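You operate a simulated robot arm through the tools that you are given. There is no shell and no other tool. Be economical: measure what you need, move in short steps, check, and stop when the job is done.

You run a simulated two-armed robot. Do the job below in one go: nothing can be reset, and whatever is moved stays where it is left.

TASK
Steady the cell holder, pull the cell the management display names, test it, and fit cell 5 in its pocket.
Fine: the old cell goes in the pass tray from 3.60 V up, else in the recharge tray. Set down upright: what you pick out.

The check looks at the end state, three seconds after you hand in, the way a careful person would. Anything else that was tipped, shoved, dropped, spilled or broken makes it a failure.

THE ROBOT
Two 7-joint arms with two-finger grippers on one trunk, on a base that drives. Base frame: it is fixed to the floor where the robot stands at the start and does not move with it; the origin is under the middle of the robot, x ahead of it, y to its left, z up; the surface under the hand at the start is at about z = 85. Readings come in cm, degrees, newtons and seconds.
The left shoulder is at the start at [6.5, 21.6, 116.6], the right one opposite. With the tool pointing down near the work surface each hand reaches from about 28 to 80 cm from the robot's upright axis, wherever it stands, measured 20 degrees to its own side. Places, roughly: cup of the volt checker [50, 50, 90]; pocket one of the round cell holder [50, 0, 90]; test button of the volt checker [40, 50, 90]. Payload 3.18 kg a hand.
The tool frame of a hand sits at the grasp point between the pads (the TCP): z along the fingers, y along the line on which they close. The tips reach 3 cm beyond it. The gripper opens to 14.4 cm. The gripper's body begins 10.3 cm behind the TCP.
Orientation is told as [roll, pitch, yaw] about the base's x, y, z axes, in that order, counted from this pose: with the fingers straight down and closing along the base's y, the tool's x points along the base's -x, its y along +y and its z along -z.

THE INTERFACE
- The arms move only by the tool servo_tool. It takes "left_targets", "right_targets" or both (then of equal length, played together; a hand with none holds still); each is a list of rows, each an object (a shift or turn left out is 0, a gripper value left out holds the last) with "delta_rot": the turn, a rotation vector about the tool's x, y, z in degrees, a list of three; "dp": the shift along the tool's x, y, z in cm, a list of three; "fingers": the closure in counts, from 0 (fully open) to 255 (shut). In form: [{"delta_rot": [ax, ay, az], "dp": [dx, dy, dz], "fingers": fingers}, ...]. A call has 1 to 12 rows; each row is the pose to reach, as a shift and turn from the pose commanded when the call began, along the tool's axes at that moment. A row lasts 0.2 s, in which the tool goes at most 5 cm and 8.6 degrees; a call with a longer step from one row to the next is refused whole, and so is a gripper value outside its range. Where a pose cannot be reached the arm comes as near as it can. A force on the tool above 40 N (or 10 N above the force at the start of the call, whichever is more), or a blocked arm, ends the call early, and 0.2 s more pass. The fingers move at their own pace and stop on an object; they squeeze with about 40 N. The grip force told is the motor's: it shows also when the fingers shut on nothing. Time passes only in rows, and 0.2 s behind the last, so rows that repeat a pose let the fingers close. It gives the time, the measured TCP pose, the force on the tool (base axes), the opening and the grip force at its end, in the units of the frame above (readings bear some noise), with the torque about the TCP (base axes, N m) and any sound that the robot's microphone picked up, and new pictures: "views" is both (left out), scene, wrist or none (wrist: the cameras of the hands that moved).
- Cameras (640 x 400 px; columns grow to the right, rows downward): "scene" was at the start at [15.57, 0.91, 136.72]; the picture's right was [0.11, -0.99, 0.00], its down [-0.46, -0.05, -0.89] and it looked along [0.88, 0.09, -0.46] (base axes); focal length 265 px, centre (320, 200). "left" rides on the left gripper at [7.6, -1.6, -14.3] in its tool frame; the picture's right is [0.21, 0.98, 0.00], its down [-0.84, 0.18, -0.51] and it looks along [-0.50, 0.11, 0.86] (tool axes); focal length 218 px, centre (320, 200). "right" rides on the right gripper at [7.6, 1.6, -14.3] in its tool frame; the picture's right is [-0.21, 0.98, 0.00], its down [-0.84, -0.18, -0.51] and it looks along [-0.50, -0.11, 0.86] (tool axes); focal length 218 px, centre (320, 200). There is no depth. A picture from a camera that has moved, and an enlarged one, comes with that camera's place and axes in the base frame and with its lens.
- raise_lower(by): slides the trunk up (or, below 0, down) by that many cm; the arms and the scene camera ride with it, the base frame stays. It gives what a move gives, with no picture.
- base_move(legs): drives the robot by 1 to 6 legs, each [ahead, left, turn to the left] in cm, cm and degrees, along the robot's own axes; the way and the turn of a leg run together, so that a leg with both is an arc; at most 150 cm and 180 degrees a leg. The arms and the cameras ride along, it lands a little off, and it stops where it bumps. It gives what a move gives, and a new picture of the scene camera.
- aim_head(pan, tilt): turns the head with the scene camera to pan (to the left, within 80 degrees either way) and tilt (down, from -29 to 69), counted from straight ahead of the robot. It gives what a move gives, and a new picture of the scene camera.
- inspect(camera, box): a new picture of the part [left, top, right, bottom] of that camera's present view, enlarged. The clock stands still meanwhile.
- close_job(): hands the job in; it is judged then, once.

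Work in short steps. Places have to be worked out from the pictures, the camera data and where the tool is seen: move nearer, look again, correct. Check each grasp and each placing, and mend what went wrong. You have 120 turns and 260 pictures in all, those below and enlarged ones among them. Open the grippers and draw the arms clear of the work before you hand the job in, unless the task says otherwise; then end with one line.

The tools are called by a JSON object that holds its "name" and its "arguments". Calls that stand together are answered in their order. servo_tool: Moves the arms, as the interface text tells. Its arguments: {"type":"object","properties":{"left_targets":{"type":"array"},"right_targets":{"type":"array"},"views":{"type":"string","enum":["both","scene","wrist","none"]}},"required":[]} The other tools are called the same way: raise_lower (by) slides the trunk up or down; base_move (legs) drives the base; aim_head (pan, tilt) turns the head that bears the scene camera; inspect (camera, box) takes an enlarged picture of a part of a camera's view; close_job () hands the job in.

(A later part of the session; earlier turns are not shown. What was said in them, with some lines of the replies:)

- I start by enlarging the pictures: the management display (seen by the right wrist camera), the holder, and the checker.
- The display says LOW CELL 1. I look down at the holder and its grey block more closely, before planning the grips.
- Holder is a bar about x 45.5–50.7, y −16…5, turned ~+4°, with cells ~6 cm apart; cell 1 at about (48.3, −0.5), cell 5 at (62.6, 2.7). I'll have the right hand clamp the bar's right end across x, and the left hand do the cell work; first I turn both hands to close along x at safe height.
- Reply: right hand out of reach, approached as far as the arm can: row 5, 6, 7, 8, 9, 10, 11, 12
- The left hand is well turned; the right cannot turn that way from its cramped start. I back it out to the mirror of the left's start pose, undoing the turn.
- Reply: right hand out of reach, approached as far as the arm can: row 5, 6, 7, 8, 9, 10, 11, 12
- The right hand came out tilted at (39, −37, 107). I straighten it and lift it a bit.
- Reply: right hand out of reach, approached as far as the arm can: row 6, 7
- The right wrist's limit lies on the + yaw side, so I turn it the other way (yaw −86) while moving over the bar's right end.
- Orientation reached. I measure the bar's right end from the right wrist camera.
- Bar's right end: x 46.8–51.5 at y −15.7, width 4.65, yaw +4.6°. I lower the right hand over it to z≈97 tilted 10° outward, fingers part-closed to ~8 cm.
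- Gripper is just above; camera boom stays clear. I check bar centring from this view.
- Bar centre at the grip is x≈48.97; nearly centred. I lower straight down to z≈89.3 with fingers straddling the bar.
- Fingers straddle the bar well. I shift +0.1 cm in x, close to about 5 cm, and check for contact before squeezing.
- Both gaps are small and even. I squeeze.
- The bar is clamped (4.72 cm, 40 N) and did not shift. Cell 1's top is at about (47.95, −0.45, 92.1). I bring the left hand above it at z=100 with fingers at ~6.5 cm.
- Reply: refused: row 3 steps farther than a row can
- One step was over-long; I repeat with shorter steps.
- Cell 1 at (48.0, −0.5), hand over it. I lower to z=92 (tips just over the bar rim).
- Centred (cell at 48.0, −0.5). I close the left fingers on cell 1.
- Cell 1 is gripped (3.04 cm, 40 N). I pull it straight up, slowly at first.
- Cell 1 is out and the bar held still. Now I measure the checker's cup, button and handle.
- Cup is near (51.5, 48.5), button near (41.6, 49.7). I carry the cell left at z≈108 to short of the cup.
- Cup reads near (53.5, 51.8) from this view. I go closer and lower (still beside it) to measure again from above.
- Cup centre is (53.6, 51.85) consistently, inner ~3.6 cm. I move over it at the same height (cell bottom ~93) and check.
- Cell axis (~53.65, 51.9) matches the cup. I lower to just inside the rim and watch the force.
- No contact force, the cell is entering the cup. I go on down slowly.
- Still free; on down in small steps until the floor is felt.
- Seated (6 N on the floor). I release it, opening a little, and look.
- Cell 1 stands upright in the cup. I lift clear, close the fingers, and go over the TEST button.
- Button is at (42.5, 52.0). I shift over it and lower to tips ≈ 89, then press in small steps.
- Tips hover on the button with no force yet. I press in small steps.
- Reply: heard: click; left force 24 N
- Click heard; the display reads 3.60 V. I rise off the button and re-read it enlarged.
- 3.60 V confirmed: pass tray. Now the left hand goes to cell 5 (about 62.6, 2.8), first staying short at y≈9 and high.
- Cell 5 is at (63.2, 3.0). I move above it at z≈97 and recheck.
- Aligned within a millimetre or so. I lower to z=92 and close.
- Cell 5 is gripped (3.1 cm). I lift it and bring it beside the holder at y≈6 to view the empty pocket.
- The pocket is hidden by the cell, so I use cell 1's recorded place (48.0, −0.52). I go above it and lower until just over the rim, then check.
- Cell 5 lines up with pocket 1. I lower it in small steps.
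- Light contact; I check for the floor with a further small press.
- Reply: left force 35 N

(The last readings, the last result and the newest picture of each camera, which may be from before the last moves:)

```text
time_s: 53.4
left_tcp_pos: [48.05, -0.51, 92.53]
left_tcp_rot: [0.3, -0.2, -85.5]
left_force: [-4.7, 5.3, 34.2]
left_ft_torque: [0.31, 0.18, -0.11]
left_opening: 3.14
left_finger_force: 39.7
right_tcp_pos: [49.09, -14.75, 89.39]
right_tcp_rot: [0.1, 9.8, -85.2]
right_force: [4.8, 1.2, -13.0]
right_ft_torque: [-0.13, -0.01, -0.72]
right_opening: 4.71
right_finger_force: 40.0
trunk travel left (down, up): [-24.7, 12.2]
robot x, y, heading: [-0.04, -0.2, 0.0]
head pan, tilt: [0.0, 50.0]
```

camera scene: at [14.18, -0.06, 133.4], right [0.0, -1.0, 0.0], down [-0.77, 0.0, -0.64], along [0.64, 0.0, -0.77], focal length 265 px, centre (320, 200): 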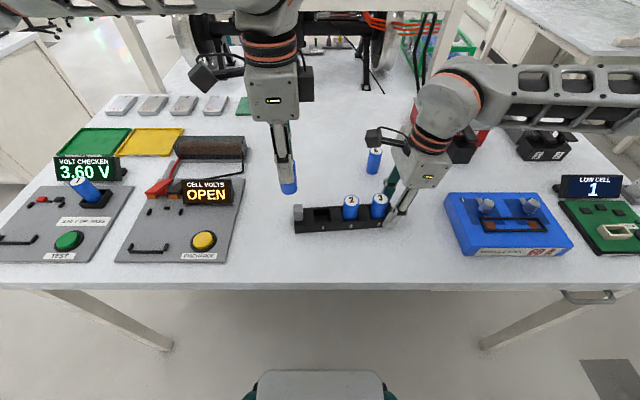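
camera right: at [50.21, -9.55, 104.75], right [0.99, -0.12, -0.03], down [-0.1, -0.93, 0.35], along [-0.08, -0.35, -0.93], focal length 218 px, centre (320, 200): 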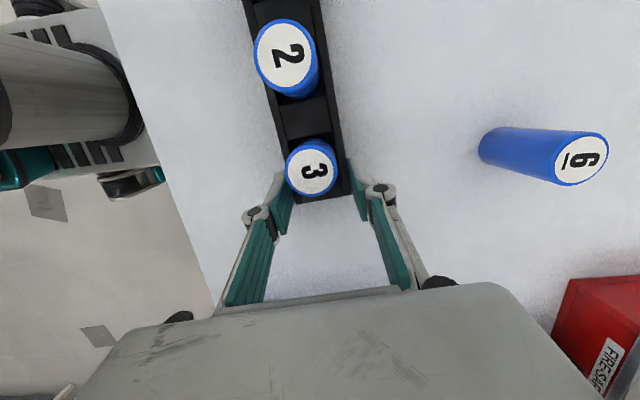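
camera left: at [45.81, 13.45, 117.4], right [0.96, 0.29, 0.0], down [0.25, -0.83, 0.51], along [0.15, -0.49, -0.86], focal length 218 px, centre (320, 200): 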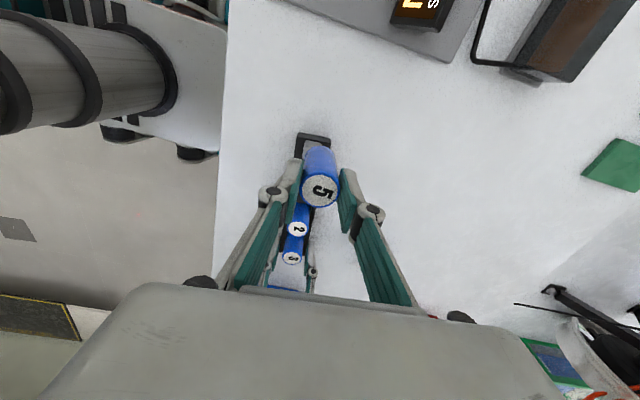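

Stiff resistance: the floor. I relax the press, release and check against cells 2 and 3's height.

{"name": "servo_tool", "arguments": {"left_targets": [{"dp": [0, 0, -0.35]}, {"dp": [0, 0, -0.35], "fingers": 195}, {"dp": [0, 0, -0.35], "fingers": 170}, {"dp": [0, 0, -0.35], "fingers": 140}, {"dp": [0, 0, -0.35]}, {"dp": [0, 0, -3]}, {"dp": [0, 0, -7]}, {"dp": [0, 0, -11]}, {"dp": [0, 0, -15]}, {"dp": [0, 0, -15]}], "views": "wrist"}}

{"name": "inspect", "arguments": {"camera": "scene", "box": [270, 160, 430, 260]}}

{"name": "inspect", "arguments": {"camera": "left", "box": [240, 110, 400, 250]}}

```text
time_s: 55.6
left_tcp_pos: [47.94, -0.63, 107.21]
left_tcp_rot: [0.1, 0.0, -85.5]
left_force: [0.1, 0.7, -0.5]
left_ft_torque: [-0.02, 0.02, 0.02]
left_opening: 6.49
left_finger_force: 0.1
right_tcp_pos: [49.13, -14.81, 89.41]
right_tcp_rot: [0.0, 10.0, -85.3]
right_force: [0.8, -2.1, 0.2]
right_ft_torque: [0.19, 0.09, 0.14]
right_opening: 4.71
right_finger_force: 40.3
trunk travel left (down, up): [-24.7, 12.2]
robot x, y, heading: [-0.19, -0.0, 0.2]
head pan, tilt: [0.0, 50.0]
camera left: at [45.69, 7.02, 121.61], right [0.96, 0.29, 0.0], down [0.25, -0.83, 0.51], along [0.15, -0.49, -0.86], focal length 218 px, centre (320, 200)
```

left: 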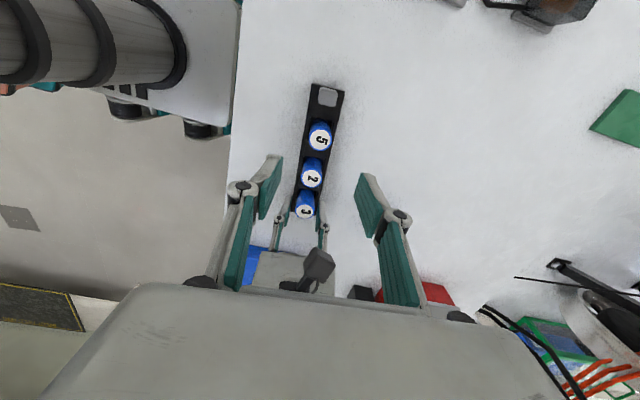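

```text
4.00 times, centred on (350, 210) of scene
camera zoom: at [14.19, -0.08, 133.4], right [0.0, -1.0, 0.0], down [-0.77, 0.0, -0.64], along [0.64, 0.0, -0.77], focal length 1060 px, centre (200, 160)
```

zoom: 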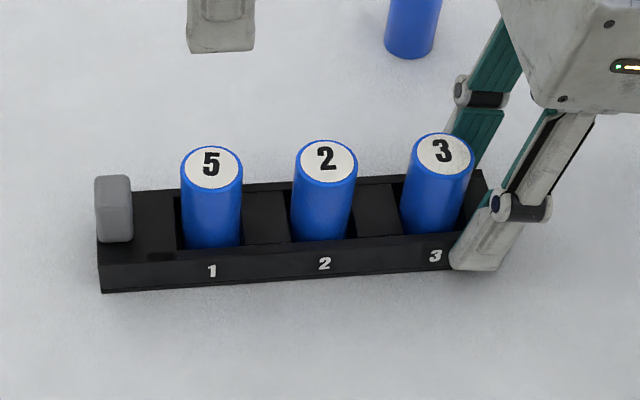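

```text
2.86 times, centred on (320, 180) of left
camera zoom: at [45.69, 7.02, 121.61], right [0.96, 0.29, 0.0], down [0.25, -0.83, 0.51], along [0.15, -0.49, -0.86], focal length 624 px, centre (320, 257)
```

zoom: 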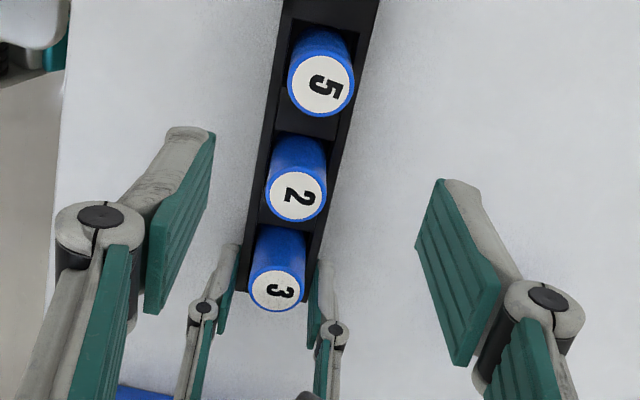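

Cell 5 sits level with cells 2 and 3. Now the right hand lets go of the bar and withdraws along its own axis.

{"name": "servo_tool", "arguments": {"right_targets": [{"fingers": 160}, {"fingers": 140}, {"fingers": 110}, {"fingers": 110}, {"dp": [0, 0, -2]}, {"dp": [0, 0, -5]}, {"dp": [0, 0, -9]}, {"dp": [0, 0, -13]}, {"dp": [0, 0, -17]}, {"dp": [0, 0, -20]}, {"dp": [0, 0, -20]}], "views": "scene"}}

{"name": "inspect", "arguments": {"camera": "scene", "box": [270, 160, 430, 260]}}

```text
time_s: 58.0
left_tcp_pos: [47.93, -0.49, 107.17]
left_tcp_rot: [0.0, 0.0, -85.4]
left_force: [-0.1, -0.3, 0.9]
left_ft_torque: [0.02, 0.02, -0.01]
left_opening: 6.49
left_finger_force: 0.0
right_tcp_pos: [49.36, -18.15, 109.11]
right_tcp_rot: [0.1, 9.9, -85.2]
right_force: [0.4, -0.5, 0.4]
right_ft_torque: [0.03, -0.01, 0.01]
right_opening: 8.19
right_finger_force: 0.0
trunk travel left (down, up): [-24.7, 12.2]
robot x, y, heading: [0.1, -0.36, 0.4]
head pan, tilt: [0.0, 50.0]
camera scene: at [14.22, -0.06, 133.39], right [0.0, -1.0, 0.0], down [-0.77, 0.0, -0.64], along [0.64, 0.0, -0.77], focal length 265 px, centre (320, 200)
```

scene: 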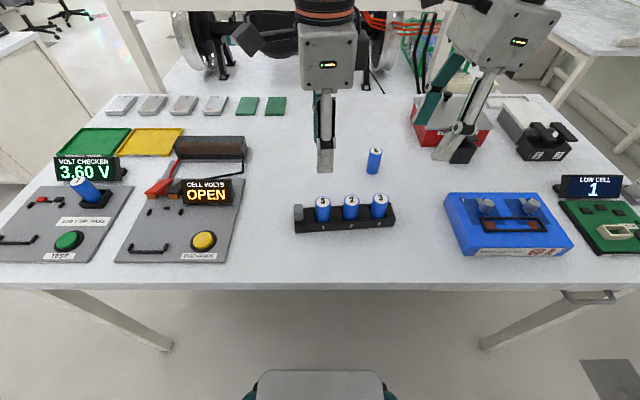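

```text
4.00 times, centred on (350, 210) of scene
camera zoom: at [14.22, -0.06, 133.39], right [0.0, -1.0, 0.0], down [-0.77, 0.0, -0.64], along [0.64, 0.0, -0.77], focal length 1060 px, centre (200, 160)
```

zoom: 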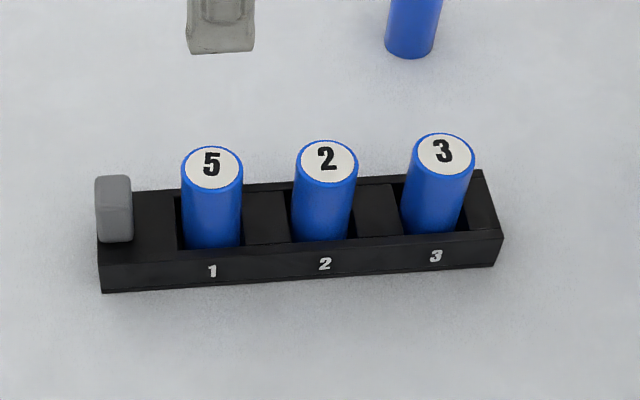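

Holder undisturbed. Next I strafe the robot 52 cm left so the pass tray (about x 70–82, y 59–73) comes into the left hand's reach.

{"name": "base_move", "arguments": {"legs": [[0, 52, 0]]}}

```text
time_s: 63.1
left_tcp_pos: [48.06, 51.58, 107.2]
left_tcp_rot: [0.1, 0.1, -85.5]
left_force: [-1.0, 0.1, -0.6]
left_ft_torque: [-0.02, 0.02, 0.0]
left_opening: 6.49
left_finger_force: 0.1
right_tcp_pos: [49.34, 33.84, 109.05]
right_tcp_rot: [0.1, 10.0, -85.3]
right_force: [0.5, 0.0, -0.3]
right_ft_torque: [0.01, 0.03, 0.0]
right_opening: 8.19
right_finger_force: 0.0
trunk travel left (down, up): [-24.7, 12.2]
robot x, y, heading: [-0.08, 52.25, -0.1]
head pan, tilt: [0.0, 50.0]
camera scene: at [14.21, 51.94, 133.4], right [0.0, -1.0, 0.0], down [-0.77, 0.0, -0.64], along [0.64, 0.0, -0.77], focal length 265 px, centre (320, 200)
```

scene: 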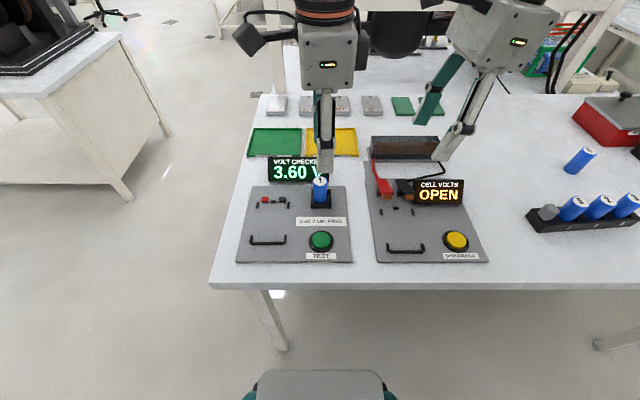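

Now I locate cell 1 in the cup and the green tray from here.

{"name": "inspect", "arguments": {"camera": "left", "box": [220, 60, 460, 220]}}

{"name": "inspect", "arguments": {"camera": "scene", "box": [230, 110, 390, 230]}}

```text
2.50 times, centred on (340, 140) of left
camera zoom: at [45.73, 59.02, 121.57], right [0.96, 0.28, 0.0], down [0.25, -0.83, 0.51], along [0.15, -0.49, -0.86], focal length 546 px, centre (270, 350)
```

zoom: 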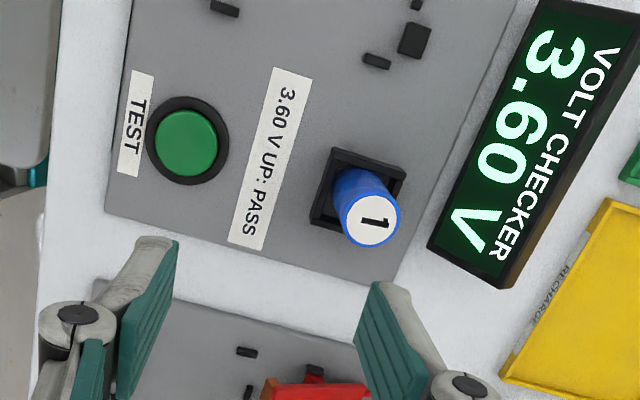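

```text
3.33 times, centred on (310, 170) of scene
camera zoom: at [14.21, 51.94, 133.4], right [0.0, -1.0, 0.0], down [-0.77, 0.0, -0.64], along [0.64, 0.0, -0.77], focal length 884 px, centre (353, 300)
```

zoom: 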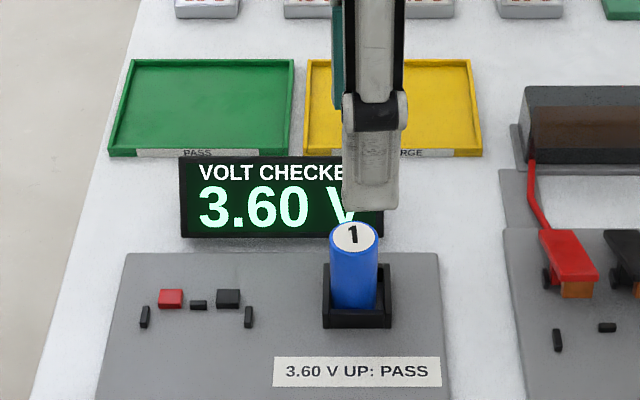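

Cell 1 at (53.5, 52.0). Left hand over it to z≈98, then recheck.

{"name": "servo_tool", "arguments": {"left_targets": [{"dp": [0, 2, 1]}, {"dp": [0, 4, 3]}, {"dp": [-0.04, 5.5, 6]}, {"dp": [-0.04, 5.5, 9]}, {"dp": [-0.04, 5.5, 9]}], "views": "none"}}

{"name": "inspect", "arguments": {"camera": "left", "box": [220, 90, 420, 240]}}

```text
time_s: 64.3
left_tcp_pos: [53.51, 51.92, 98.12]
left_tcp_rot: [0.1, -0.1, -85.4]
left_force: [0.6, -0.3, 0.6]
left_ft_torque: [0.0, -0.04, -0.05]
left_opening: 6.52
left_finger_force: 0.0
right_tcp_pos: [49.45, 33.86, 109.12]
right_tcp_rot: [0.2, 10.0, -85.3]
right_force: [-0.2, 0.1, -0.4]
right_ft_torque: [-0.03, -0.01, -0.02]
right_opening: 8.19
right_finger_force: 0.1
trunk travel left (down, up): [-24.7, 12.2]
robot x, y, heading: [0.12, 52.31, -0.0]
head pan, tilt: [0.0, 50.0]
```

```text
2.67 times, centred on (320, 165) of left
camera zoom: at [51.21, 59.48, 112.55], right [0.96, 0.28, 0.0], down [0.24, -0.83, 0.51], along [0.15, -0.49, -0.86], focal length 582 px, centre (320, 293)
```

zoom: 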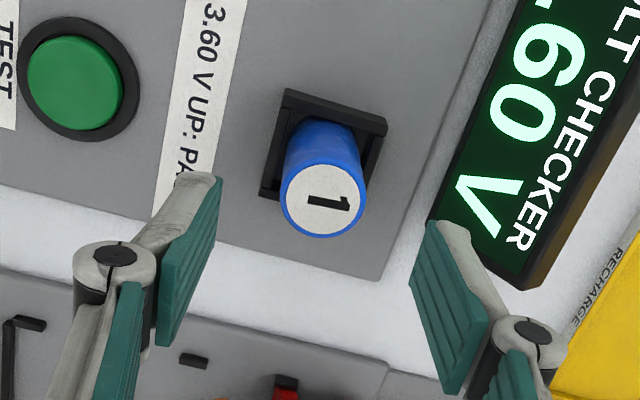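

Aligned within 1 mm. Lower to z=92.3 and grip.

{"name": "servo_tool", "arguments": {"left_targets": [{"dp": [0.08, 0.06, 2]}, {"dp": [0.08, 0.06, 4]}, {"dp": [0.08, 0.06, 5.8]}, {"dp": [0.08, 0.06, 5.8]}, {"dp": [0.08, 0.06, 5.8], "fingers": 180}, {"dp": [0.08, 0.06, 5.8], "fingers": 195}, {"dp": [0.08, 0.06, 5.8], "fingers": 255}, {"dp": [0.08, 0.06, 5.8], "fingers": 255}, {"dp": [0.08, 0.06, 5.8], "fingers": 255}], "views": "wrist"}}

```text
time_s: 66.3
left_tcp_pos: [53.46, 51.95, 92.41]
left_tcp_rot: [-0.1, -0.1, -85.6]
left_force: [0.4, 0.9, -0.7]
left_ft_torque: [0.01, -0.02, 0.01]
left_opening: 3.08
left_finger_force: 40.6
right_tcp_pos: [49.45, 33.82, 108.94]
right_tcp_rot: [0.0, 9.8, -85.2]
right_force: [0.3, -1.0, -0.8]
right_ft_torque: [-0.01, -0.01, 0.02]
right_opening: 8.18
right_finger_force: 0.1
trunk travel left (down, up): [-24.7, 12.2]
robot x, y, heading: [0.16, 52.2, -0.1]
head pan, tilt: [0.0, 50.0]
camera left: at [51.27, 59.51, 106.71], right [0.96, 0.28, 0.0], down [0.25, -0.83, 0.51], along [0.15, -0.49, -0.86], focal length 218 px, centre (320, 200)
```

left: 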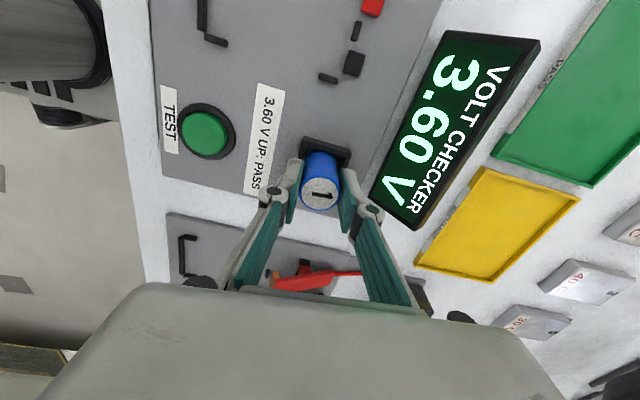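

Gripped. I lift it straight up 13 cm and carry it over the green tray, toward (74, 64.8).

{"name": "servo_tool", "arguments": {"left_targets": [{"dp": [0, 0, -1]}, {"dp": [0, 0, -4]}, {"dp": [0, 0, -8]}, {"dp": [0, 0, -12]}, {"dp": [1.8, 3.4, -13]}, {"dp": [3.6, 6.8, -13]}, {"dp": [5.4, 10.2, -13]}, {"dp": [7.2, 13.6, -13]}, {"dp": [9, 17, -13]}, {"dp": [10.5, 19.5, -13]}, {"dp": [11.2, 21.3, -13]}, {"dp": [11.2, 21.3, -13]}]}}

{"name": "inspect", "arguments": {"camera": "scene", "box": [230, 80, 390, 230]}}

```text
time_s: 68.9
left_tcp_pos: [73.61, 65.19, 105.24]
left_tcp_rot: [-0.1, 0.0, -85.5]
left_force: [-0.1, 0.0, -1.0]
left_ft_torque: [-0.03, 0.02, 0.02]
left_opening: 3.03
left_finger_force: 39.7
left hand out of reach, approached as far as the arm can: row 11, 12
right_tcp_pos: [49.44, 33.94, 109.02]
right_tcp_rot: [0.1, 9.9, -85.3]
right_force: [0.5, -0.6, 0.7]
right_ft_torque: [0.02, 0.03, -0.05]
right_opening: 8.21
right_finger_force: 0.1
trunk travel left (down, up): [-24.7, 12.2]
robot x, y, heading: [0.2, 52.09, 0.0]
head pan, tilt: [0.0, 50.0]
camera scene: at [14.23, 51.97, 133.4], right [0.0, -1.0, 0.0], down [-0.77, 0.0, -0.64], along [0.64, 0.0, -0.77], focal length 265 px, centre (320, 200)
camera left: at [71.31, 72.65, 119.65], right [0.96, 0.28, 0.0], down [0.24, -0.83, 0.51], along [0.14, -0.49, -0.86], focal length 218 px, centre (320, 200)
```

scene: 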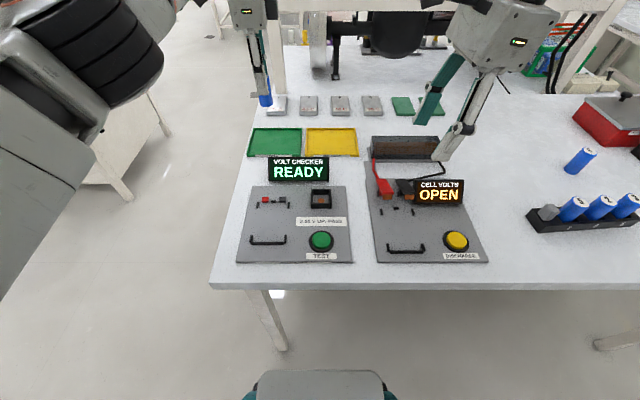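
left: 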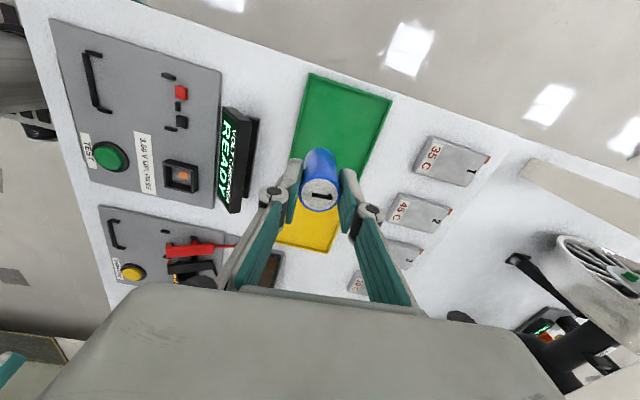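

```text
2.67 times, centred on (310, 155) of scene
camera zoom: at [14.23, 51.97, 133.4], right [0.0, -1.0, 0.0], down [-0.77, 0.0, -0.64], along [0.64, 0.0, -0.77], focal length 707 px, centre (347, 320)
```

zoom: 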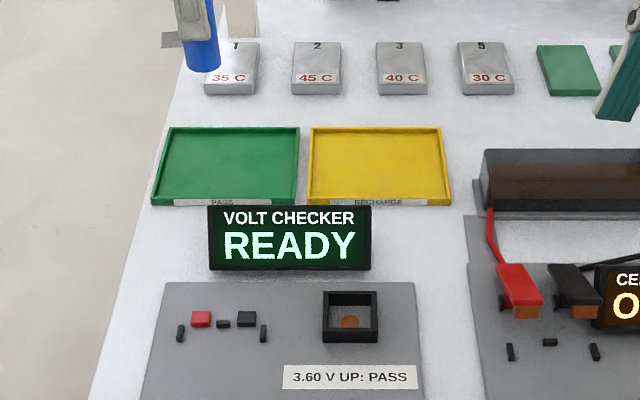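

The cell hangs over the green tray (tray centre ≈ (76, 65.5), cell at (73.6, 65.2), well inside). I lower to just above the tray.

{"name": "servo_tool", "arguments": {"left_targets": [{"dp": [0, 0, 3]}, {"dp": [0, 0.2, 6]}, {"dp": [0, 0.5, 9]}, {"dp": [0, 0.8, 11]}, {"dp": [0, 0.8, 11.5]}, {"dp": [0, 0.8, 11.5]}]}}

{"name": "inspect", "arguments": {"camera": "scene", "box": [230, 80, 390, 200]}}

```text
time_s: 70.3
left_tcp_pos: [74.44, 65.05, 93.8]
left_tcp_rot: [0.1, 0.1, -85.5]
left_force: [-0.1, 0.1, -1.5]
left_ft_torque: [0.01, -0.04, -0.02]
left_opening: 3.04
left_finger_force: 40.4
right_tcp_pos: [49.42, 33.89, 108.98]
right_tcp_rot: [0.1, 10.0, -85.4]
right_force: [0.2, 0.0, 0.0]
right_ft_torque: [-0.03, 0.02, -0.02]
right_opening: 8.2
right_finger_force: 0.0
trunk travel left (down, up): [-24.7, 12.2]
robot x, y, heading: [0.17, 51.95, -0.0]
head pan, tilt: [0.0, 50.0]
camera scene: at [14.22, 51.92, 133.4], right [0.0, -1.0, 0.0], down [-0.77, 0.0, -0.64], along [0.64, 0.0, -0.77], focal length 265 px, centre (320, 200)
camera left: at [72.12, 72.61, 108.18], right [0.96, 0.28, 0.0], down [0.24, -0.83, 0.51], along [0.15, -0.49, -0.86], focal length 218 px, centre (320, 200)
```

scene: 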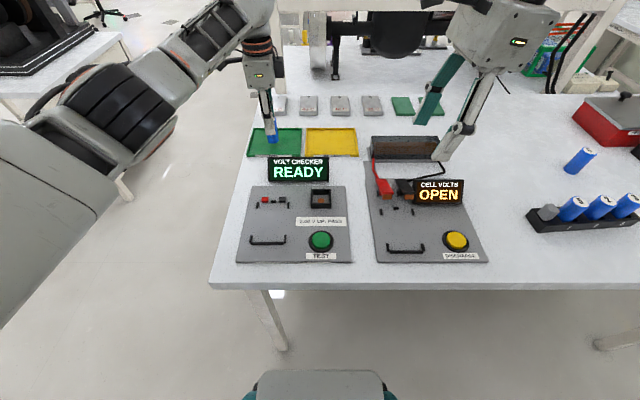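
left: 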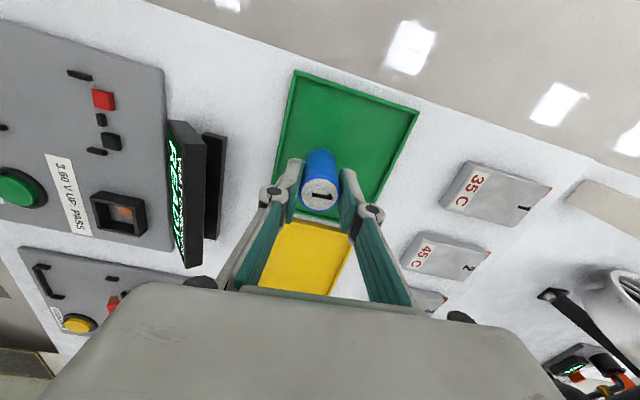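

```text
3.33 times, centred on (310, 140) of scene
camera zoom: at [14.22, 51.92, 133.4], right [0.0, -1.0, 0.0], down [-0.77, 0.0, -0.64], along [0.64, 0.0, -0.77], focal length 884 px, centre (353, 400)
```

zoom: 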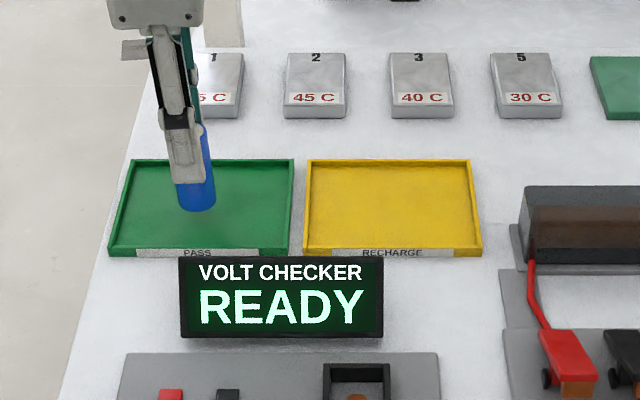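

Well inside the pass tray. I lower in small steps until touch.

{"name": "servo_tool", "arguments": {"left_targets": [{"dp": [0, 0, 0.4]}, {"dp": [0, 0, 0.8]}, {"dp": [0, 0, 1.0]}, {"dp": [0, 0, 1.2]}, {"dp": [0, 0, 1.4]}, {"dp": [0, 0, 1.4]}], "views": "none"}}

```text
time_s: 71.7
left_tcp_pos: [74.32, 65.11, 92.43]
left_tcp_rot: [0.1, -0.1, -85.5]
left_force: [-0.4, -0.6, -1.2]
left_ft_torque: [-0.02, -0.01, -0.01]
left_opening: 3.07
left_finger_force: 39.8
right_tcp_pos: [49.38, 33.84, 108.94]
right_tcp_rot: [0.1, 9.9, -85.3]
right_force: [0.5, -0.3, 0.0]
right_ft_torque: [0.0, -0.01, -0.01]
right_opening: 8.19
right_finger_force: 0.0
trunk travel left (down, up): [-24.7, 12.2]
robot x, y, heading: [-0.18, 51.99, 0.1]
head pan, tilt: [0.0, 50.0]
```

{"name": "servo_tool", "arguments": {"left_targets": [{"dp": [0, 0, 0.15]}, {"dp": [0, 0, 0.3]}, {"dp": [0, 0, 0.3]}], "views": "none"}}

```text
time_s: 72.5
left_tcp_pos: [74.31, 65.18, 92.1]
left_tcp_rot: [0.1, 0.1, -85.5]
left_force: [0.2, 1.0, -1.2]
left_ft_torque: [-0.01, 0.03, 0.0]
left_opening: 3.08
left_finger_force: 40.0
right_tcp_pos: [49.53, 33.71, 108.98]
right_tcp_rot: [0.2, 9.9, -85.4]
right_force: [-0.2, 1.3, 0.2]
right_ft_torque: [0.03, 0.0, 0.0]
right_opening: 8.21
right_finger_force: 0.1
trunk travel left (down, up): [-24.7, 12.2]
robot x, y, heading: [-0.04, 51.87, 0.1]
head pan, tilt: [0.0, 50.0]
```

{"name": "servo_tool", "arguments": {"left_targets": [{"dp": [0, 0, 0.12]}, {"dp": [0, 0, 0.24]}, {"dp": [0, 0, 0.24]}], "views": "none"}}

{"name": "inspect", "arguments": {"camera": "scene", "box": [230, 100, 330, 165]}}

```text
time_s: 73.3
left_tcp_pos: [74.34, 65.16, 91.86]
left_tcp_rot: [0.0, 0.1, -85.6]
left_force: [0.1, -0.2, -1.3]
left_ft_torque: [0.0, -0.01, 0.0]
left_opening: 3.07
left_finger_force: 39.3
right_tcp_pos: [49.49, 33.91, 109.07]
right_tcp_rot: [0.2, 9.9, -85.4]
right_force: [-1.0, -0.2, 0.9]
right_ft_torque: [0.01, -0.01, 0.01]
right_opening: 8.17
right_finger_force: 0.0
trunk travel left (down, up): [-24.7, 12.2]
robot x, y, heading: [0.12, 52.14, 0.3]
head pan, tilt: [0.0, 50.0]
```

```text
6.15 times, centred on (280, 132) of scene
camera zoom: at [14.22, 51.92, 133.4], right [0.0, -1.0, 0.0], down [-0.77, 0.0, -0.64], along [0.64, 0.0, -0.77], focal length 1631 px, centre (566, 615)
```

zoom: 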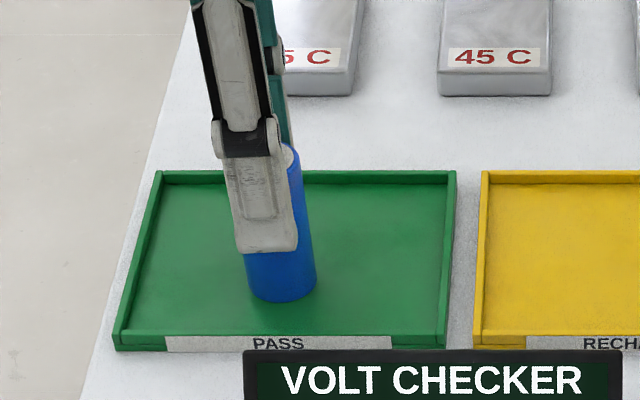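

Still a hair above. On with tiny steps.

{"name": "servo_tool", "arguments": {"left_targets": [{"dp": [0, 0, 0.12]}, {"dp": [0, 0, 0.24]}, {"dp": [0, 0, 0.24]}], "views": "none"}}

```text
time_s: 74.1
left_tcp_pos: [74.29, 65.09, 91.87]
left_tcp_rot: [0.3, -0.1, -85.5]
left_force: [3.3, 1.8, 9.8]
left_ft_torque: [0.08, -0.05, -0.06]
left_opening: 3.07
left_finger_force: 40.4
right_tcp_pos: [49.44, 33.87, 109.03]
right_tcp_rot: [0.1, 9.8, -85.2]
right_force: [-0.6, 0.1, 0.6]
right_ft_torque: [0.0, 0.02, 0.01]
right_opening: 8.2
right_finger_force: 0.1
trunk travel left (down, up): [-24.7, 12.2]
robot x, y, heading: [-0.0, 51.76, -0.4]
head pan, tilt: [0.0, 50.0]
```

Touchdown (≈11 N). I ease up, open gently, and rise straight up.

{"name": "servo_tool", "arguments": {"left_targets": [{"dp": [0, 0, -0.2]}, {"dp": [0, 0, -0.2], "fingers": 195}, {"dp": [0, 0, -0.2], "fingers": 175}, {"dp": [0, 0, -0.2], "fingers": 150}, {"dp": [0, 0, -0.2], "fingers": 140}, {"dp": [0, 0, -2]}, {"dp": [0, 0, -5]}, {"dp": [0, 0, -9]}, {"dp": [0, -2, -13]}, {"dp": [0, -5, -14]}, {"dp": [0, -5, -14]}]}}

{"name": "inspect", "arguments": {"camera": "scene", "box": [230, 80, 390, 200]}}

```text
time_s: 76.5
left_tcp_pos: [72.49, 65.0, 104.83]
left_tcp_rot: [0.1, -0.1, -85.5]
left_force: [-0.4, -0.4, 0.1]
left_ft_torque: [0.0, -0.04, -0.02]
left_opening: 6.46
left_finger_force: 0.1
left hand out of reach, approached as far as the arm can: row 10, 11
right_tcp_pos: [49.32, 33.82, 108.91]
right_tcp_rot: [0.1, 9.8, -85.4]
right_force: [0.0, 1.0, 0.7]
right_ft_torque: [0.0, 0.01, 0.01]
right_opening: 8.19
right_finger_force: 0.0
trunk travel left (down, up): [-24.7, 12.2]
robot x, y, heading: [0.11, 51.93, -0.1]
head pan, tilt: [0.0, 50.0]
camera scene: at [14.2, 51.91, 133.4], right [0.0, -1.0, 0.0], down [-0.77, 0.0, -0.64], along [0.64, 0.0, -0.77], focal length 265 px, centre (320, 200)
camera left: at [70.09, 72.44, 119.23], right [0.96, 0.29, 0.0], down [0.25, -0.83, 0.51], along [0.15, -0.49, -0.86], focal length 218 px, centre (320, 200)
```

scene: 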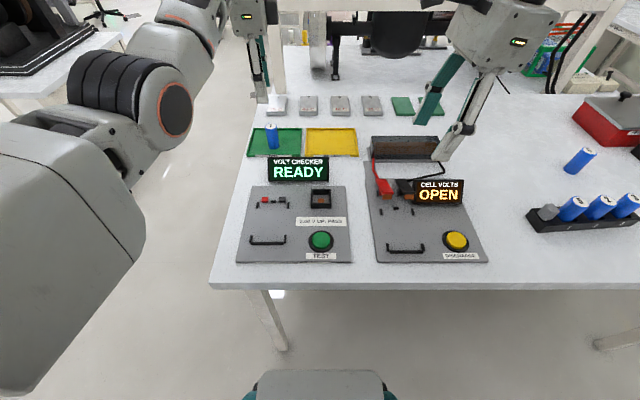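
left: 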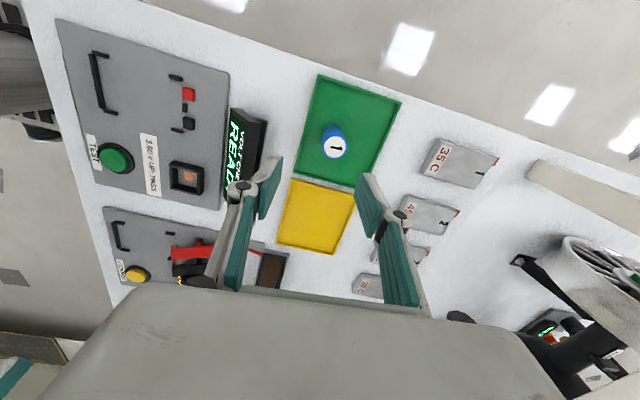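

```text
3.33 times, centred on (310, 140) of scene
camera zoom: at [14.2, 51.91, 133.4], right [0.0, -1.0, 0.0], down [-0.77, 0.0, -0.64], along [0.64, 0.0, -0.77], focal length 884 px, centre (353, 400)
```

zoom: 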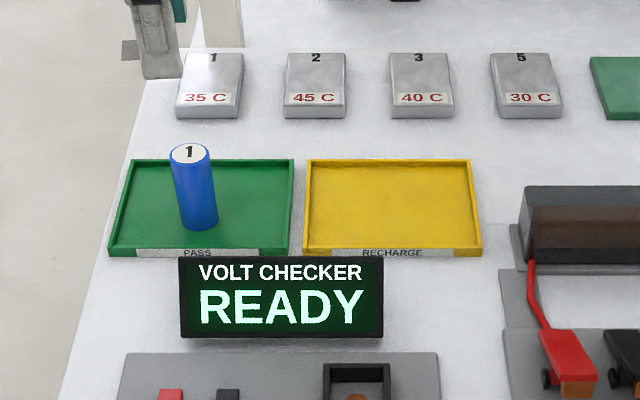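

Cell 1 stands upright in the pass tray. I draw the left hand back and up, clear of the work, and open both grippers.

{"name": "servo_tool", "arguments": {"left_targets": [{"dp": [0, -4, -1]}, {"dp": [0, -8, -2]}, {"dp": [0, -12, -3]}, {"dp": [0, -16, -5]}, {"dp": [0, -20, -7], "fingers": 0}, {"dp": [0, -23, -8]}, {"dp": [0, -23, -8]}], "right_targets": [{"dp": [0, 0, -1]}, {"dp": [0, 0, -2]}, {"dp": [0, 0, -3]}, {"dp": [0, 0, -4]}, {"dp": [0, 0, -5], "fingers": 0}, {"dp": [0, 0, -5]}, {"dp": [0, 0, -5]}], "views": "scene"}}

{"name": "inspect", "arguments": {"camera": "scene", "box": [500, 120, 640, 250]}}

```text
time_s: 78.1
left_tcp_pos: [69.4, 58.09, 110.9]
left_tcp_rot: [-0.2, -0.3, -85.8]
left_force: [-0.5, -0.1, 0.7]
left_ft_torque: [0.08, -0.07, -0.02]
left_opening: 14.39
left_finger_force: 0.0
left hand out of reach, approached as far as the arm can: row 1, 2, 3, 4, 5, 6, 7
right_tcp_pos: [49.39, 32.76, 113.99]
right_tcp_rot: [0.2, 10.0, -85.3]
right_force: [0.1, 0.0, -0.2]
right_ft_torque: [0.08, -0.05, -0.01]
right_opening: 14.42
right_finger_force: 0.0
trunk travel left (down, up): [-24.7, 12.2]
robot x, y, heading: [0.02, 52.26, -0.2]
head pan, tilt: [0.0, 50.0]
camera scene: at [14.06, 51.72, 133.42], right [0.0, -1.0, 0.0], down [-0.77, 0.0, -0.64], along [0.64, 0.0, -0.77], focal length 265 px, centre (320, 200)
```

scene: 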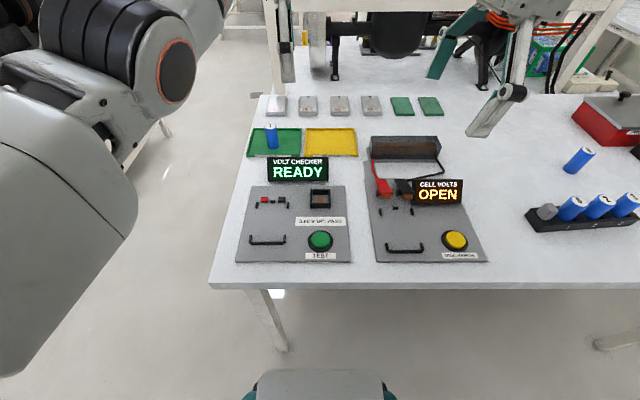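

```text
3.08 times, centred on (570, 185) of scene
camera zoom: at [14.06, 51.72, 133.42], right [0.0, -1.0, 0.0], down [-0.77, 0.0, -0.64], along [0.64, 0.0, -0.77], focal length 816 px, centre (-449, 246)
```

zoom: 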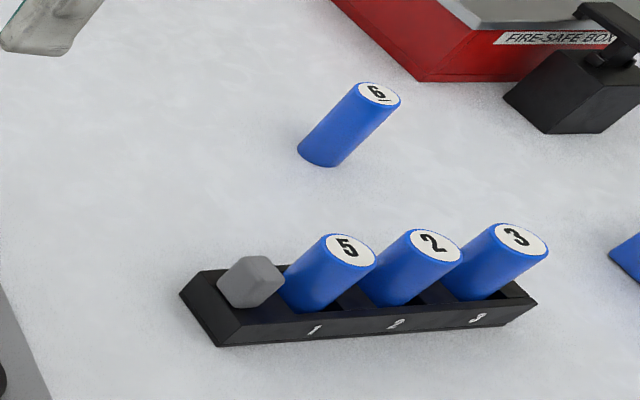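

Everything stands right. I back the robot off 25 cm so both hands are clear of the bench work, then check once more.

{"name": "base_move", "arguments": {"legs": [[-25, 0, 0]]}}

```text
time_s: 79.9
left_tcp_pos: [44.85, 58.12, 110.97]
left_tcp_rot: [-0.2, -0.4, -85.9]
left_force: [-0.6, 0.2, 0.3]
left_ft_torque: [-0.01, -0.02, 0.02]
left_opening: 14.38
left_finger_force: 0.0
right_tcp_pos: [24.46, 32.98, 113.94]
right_tcp_rot: [0.2, 9.9, -85.3]
right_force: [0.1, -0.5, -0.4]
right_ft_torque: [-0.03, -0.04, 0.01]
right_opening: 14.38
right_finger_force: 0.0
trunk travel left (down, up): [-24.7, 12.2]
robot x, y, heading: [-24.96, 52.12, -0.4]
head pan, tilt: [0.0, 50.0]
camera scene: at [-10.65, 51.93, 133.41], right [0.0, -1.0, 0.0], down [-0.77, 0.0, -0.64], along [0.64, 0.0, -0.77], focal length 265 px, centre (320, 200)
```

scene: 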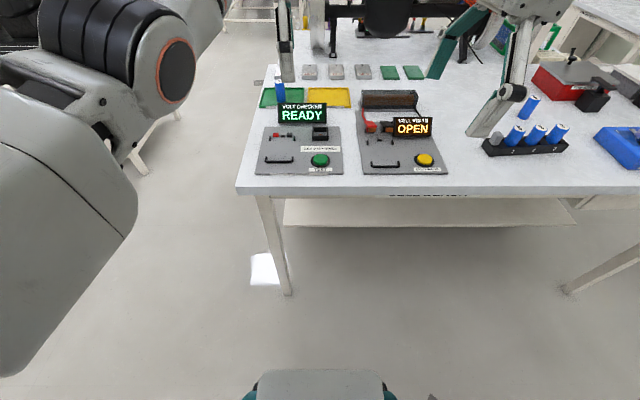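

Cell 1 stands in the pass tray, cell 5 is in pocket 1, the grippers are open and the arms clear. I hand in.

{"name": "close_job", "arguments": {}}

```text
The job is handed in.
```

The job is handed in: the display named cell 1, which tested at 3.60 V and stands upright in the pass tray, and cell 5 sits in pocket 1 of the holder.
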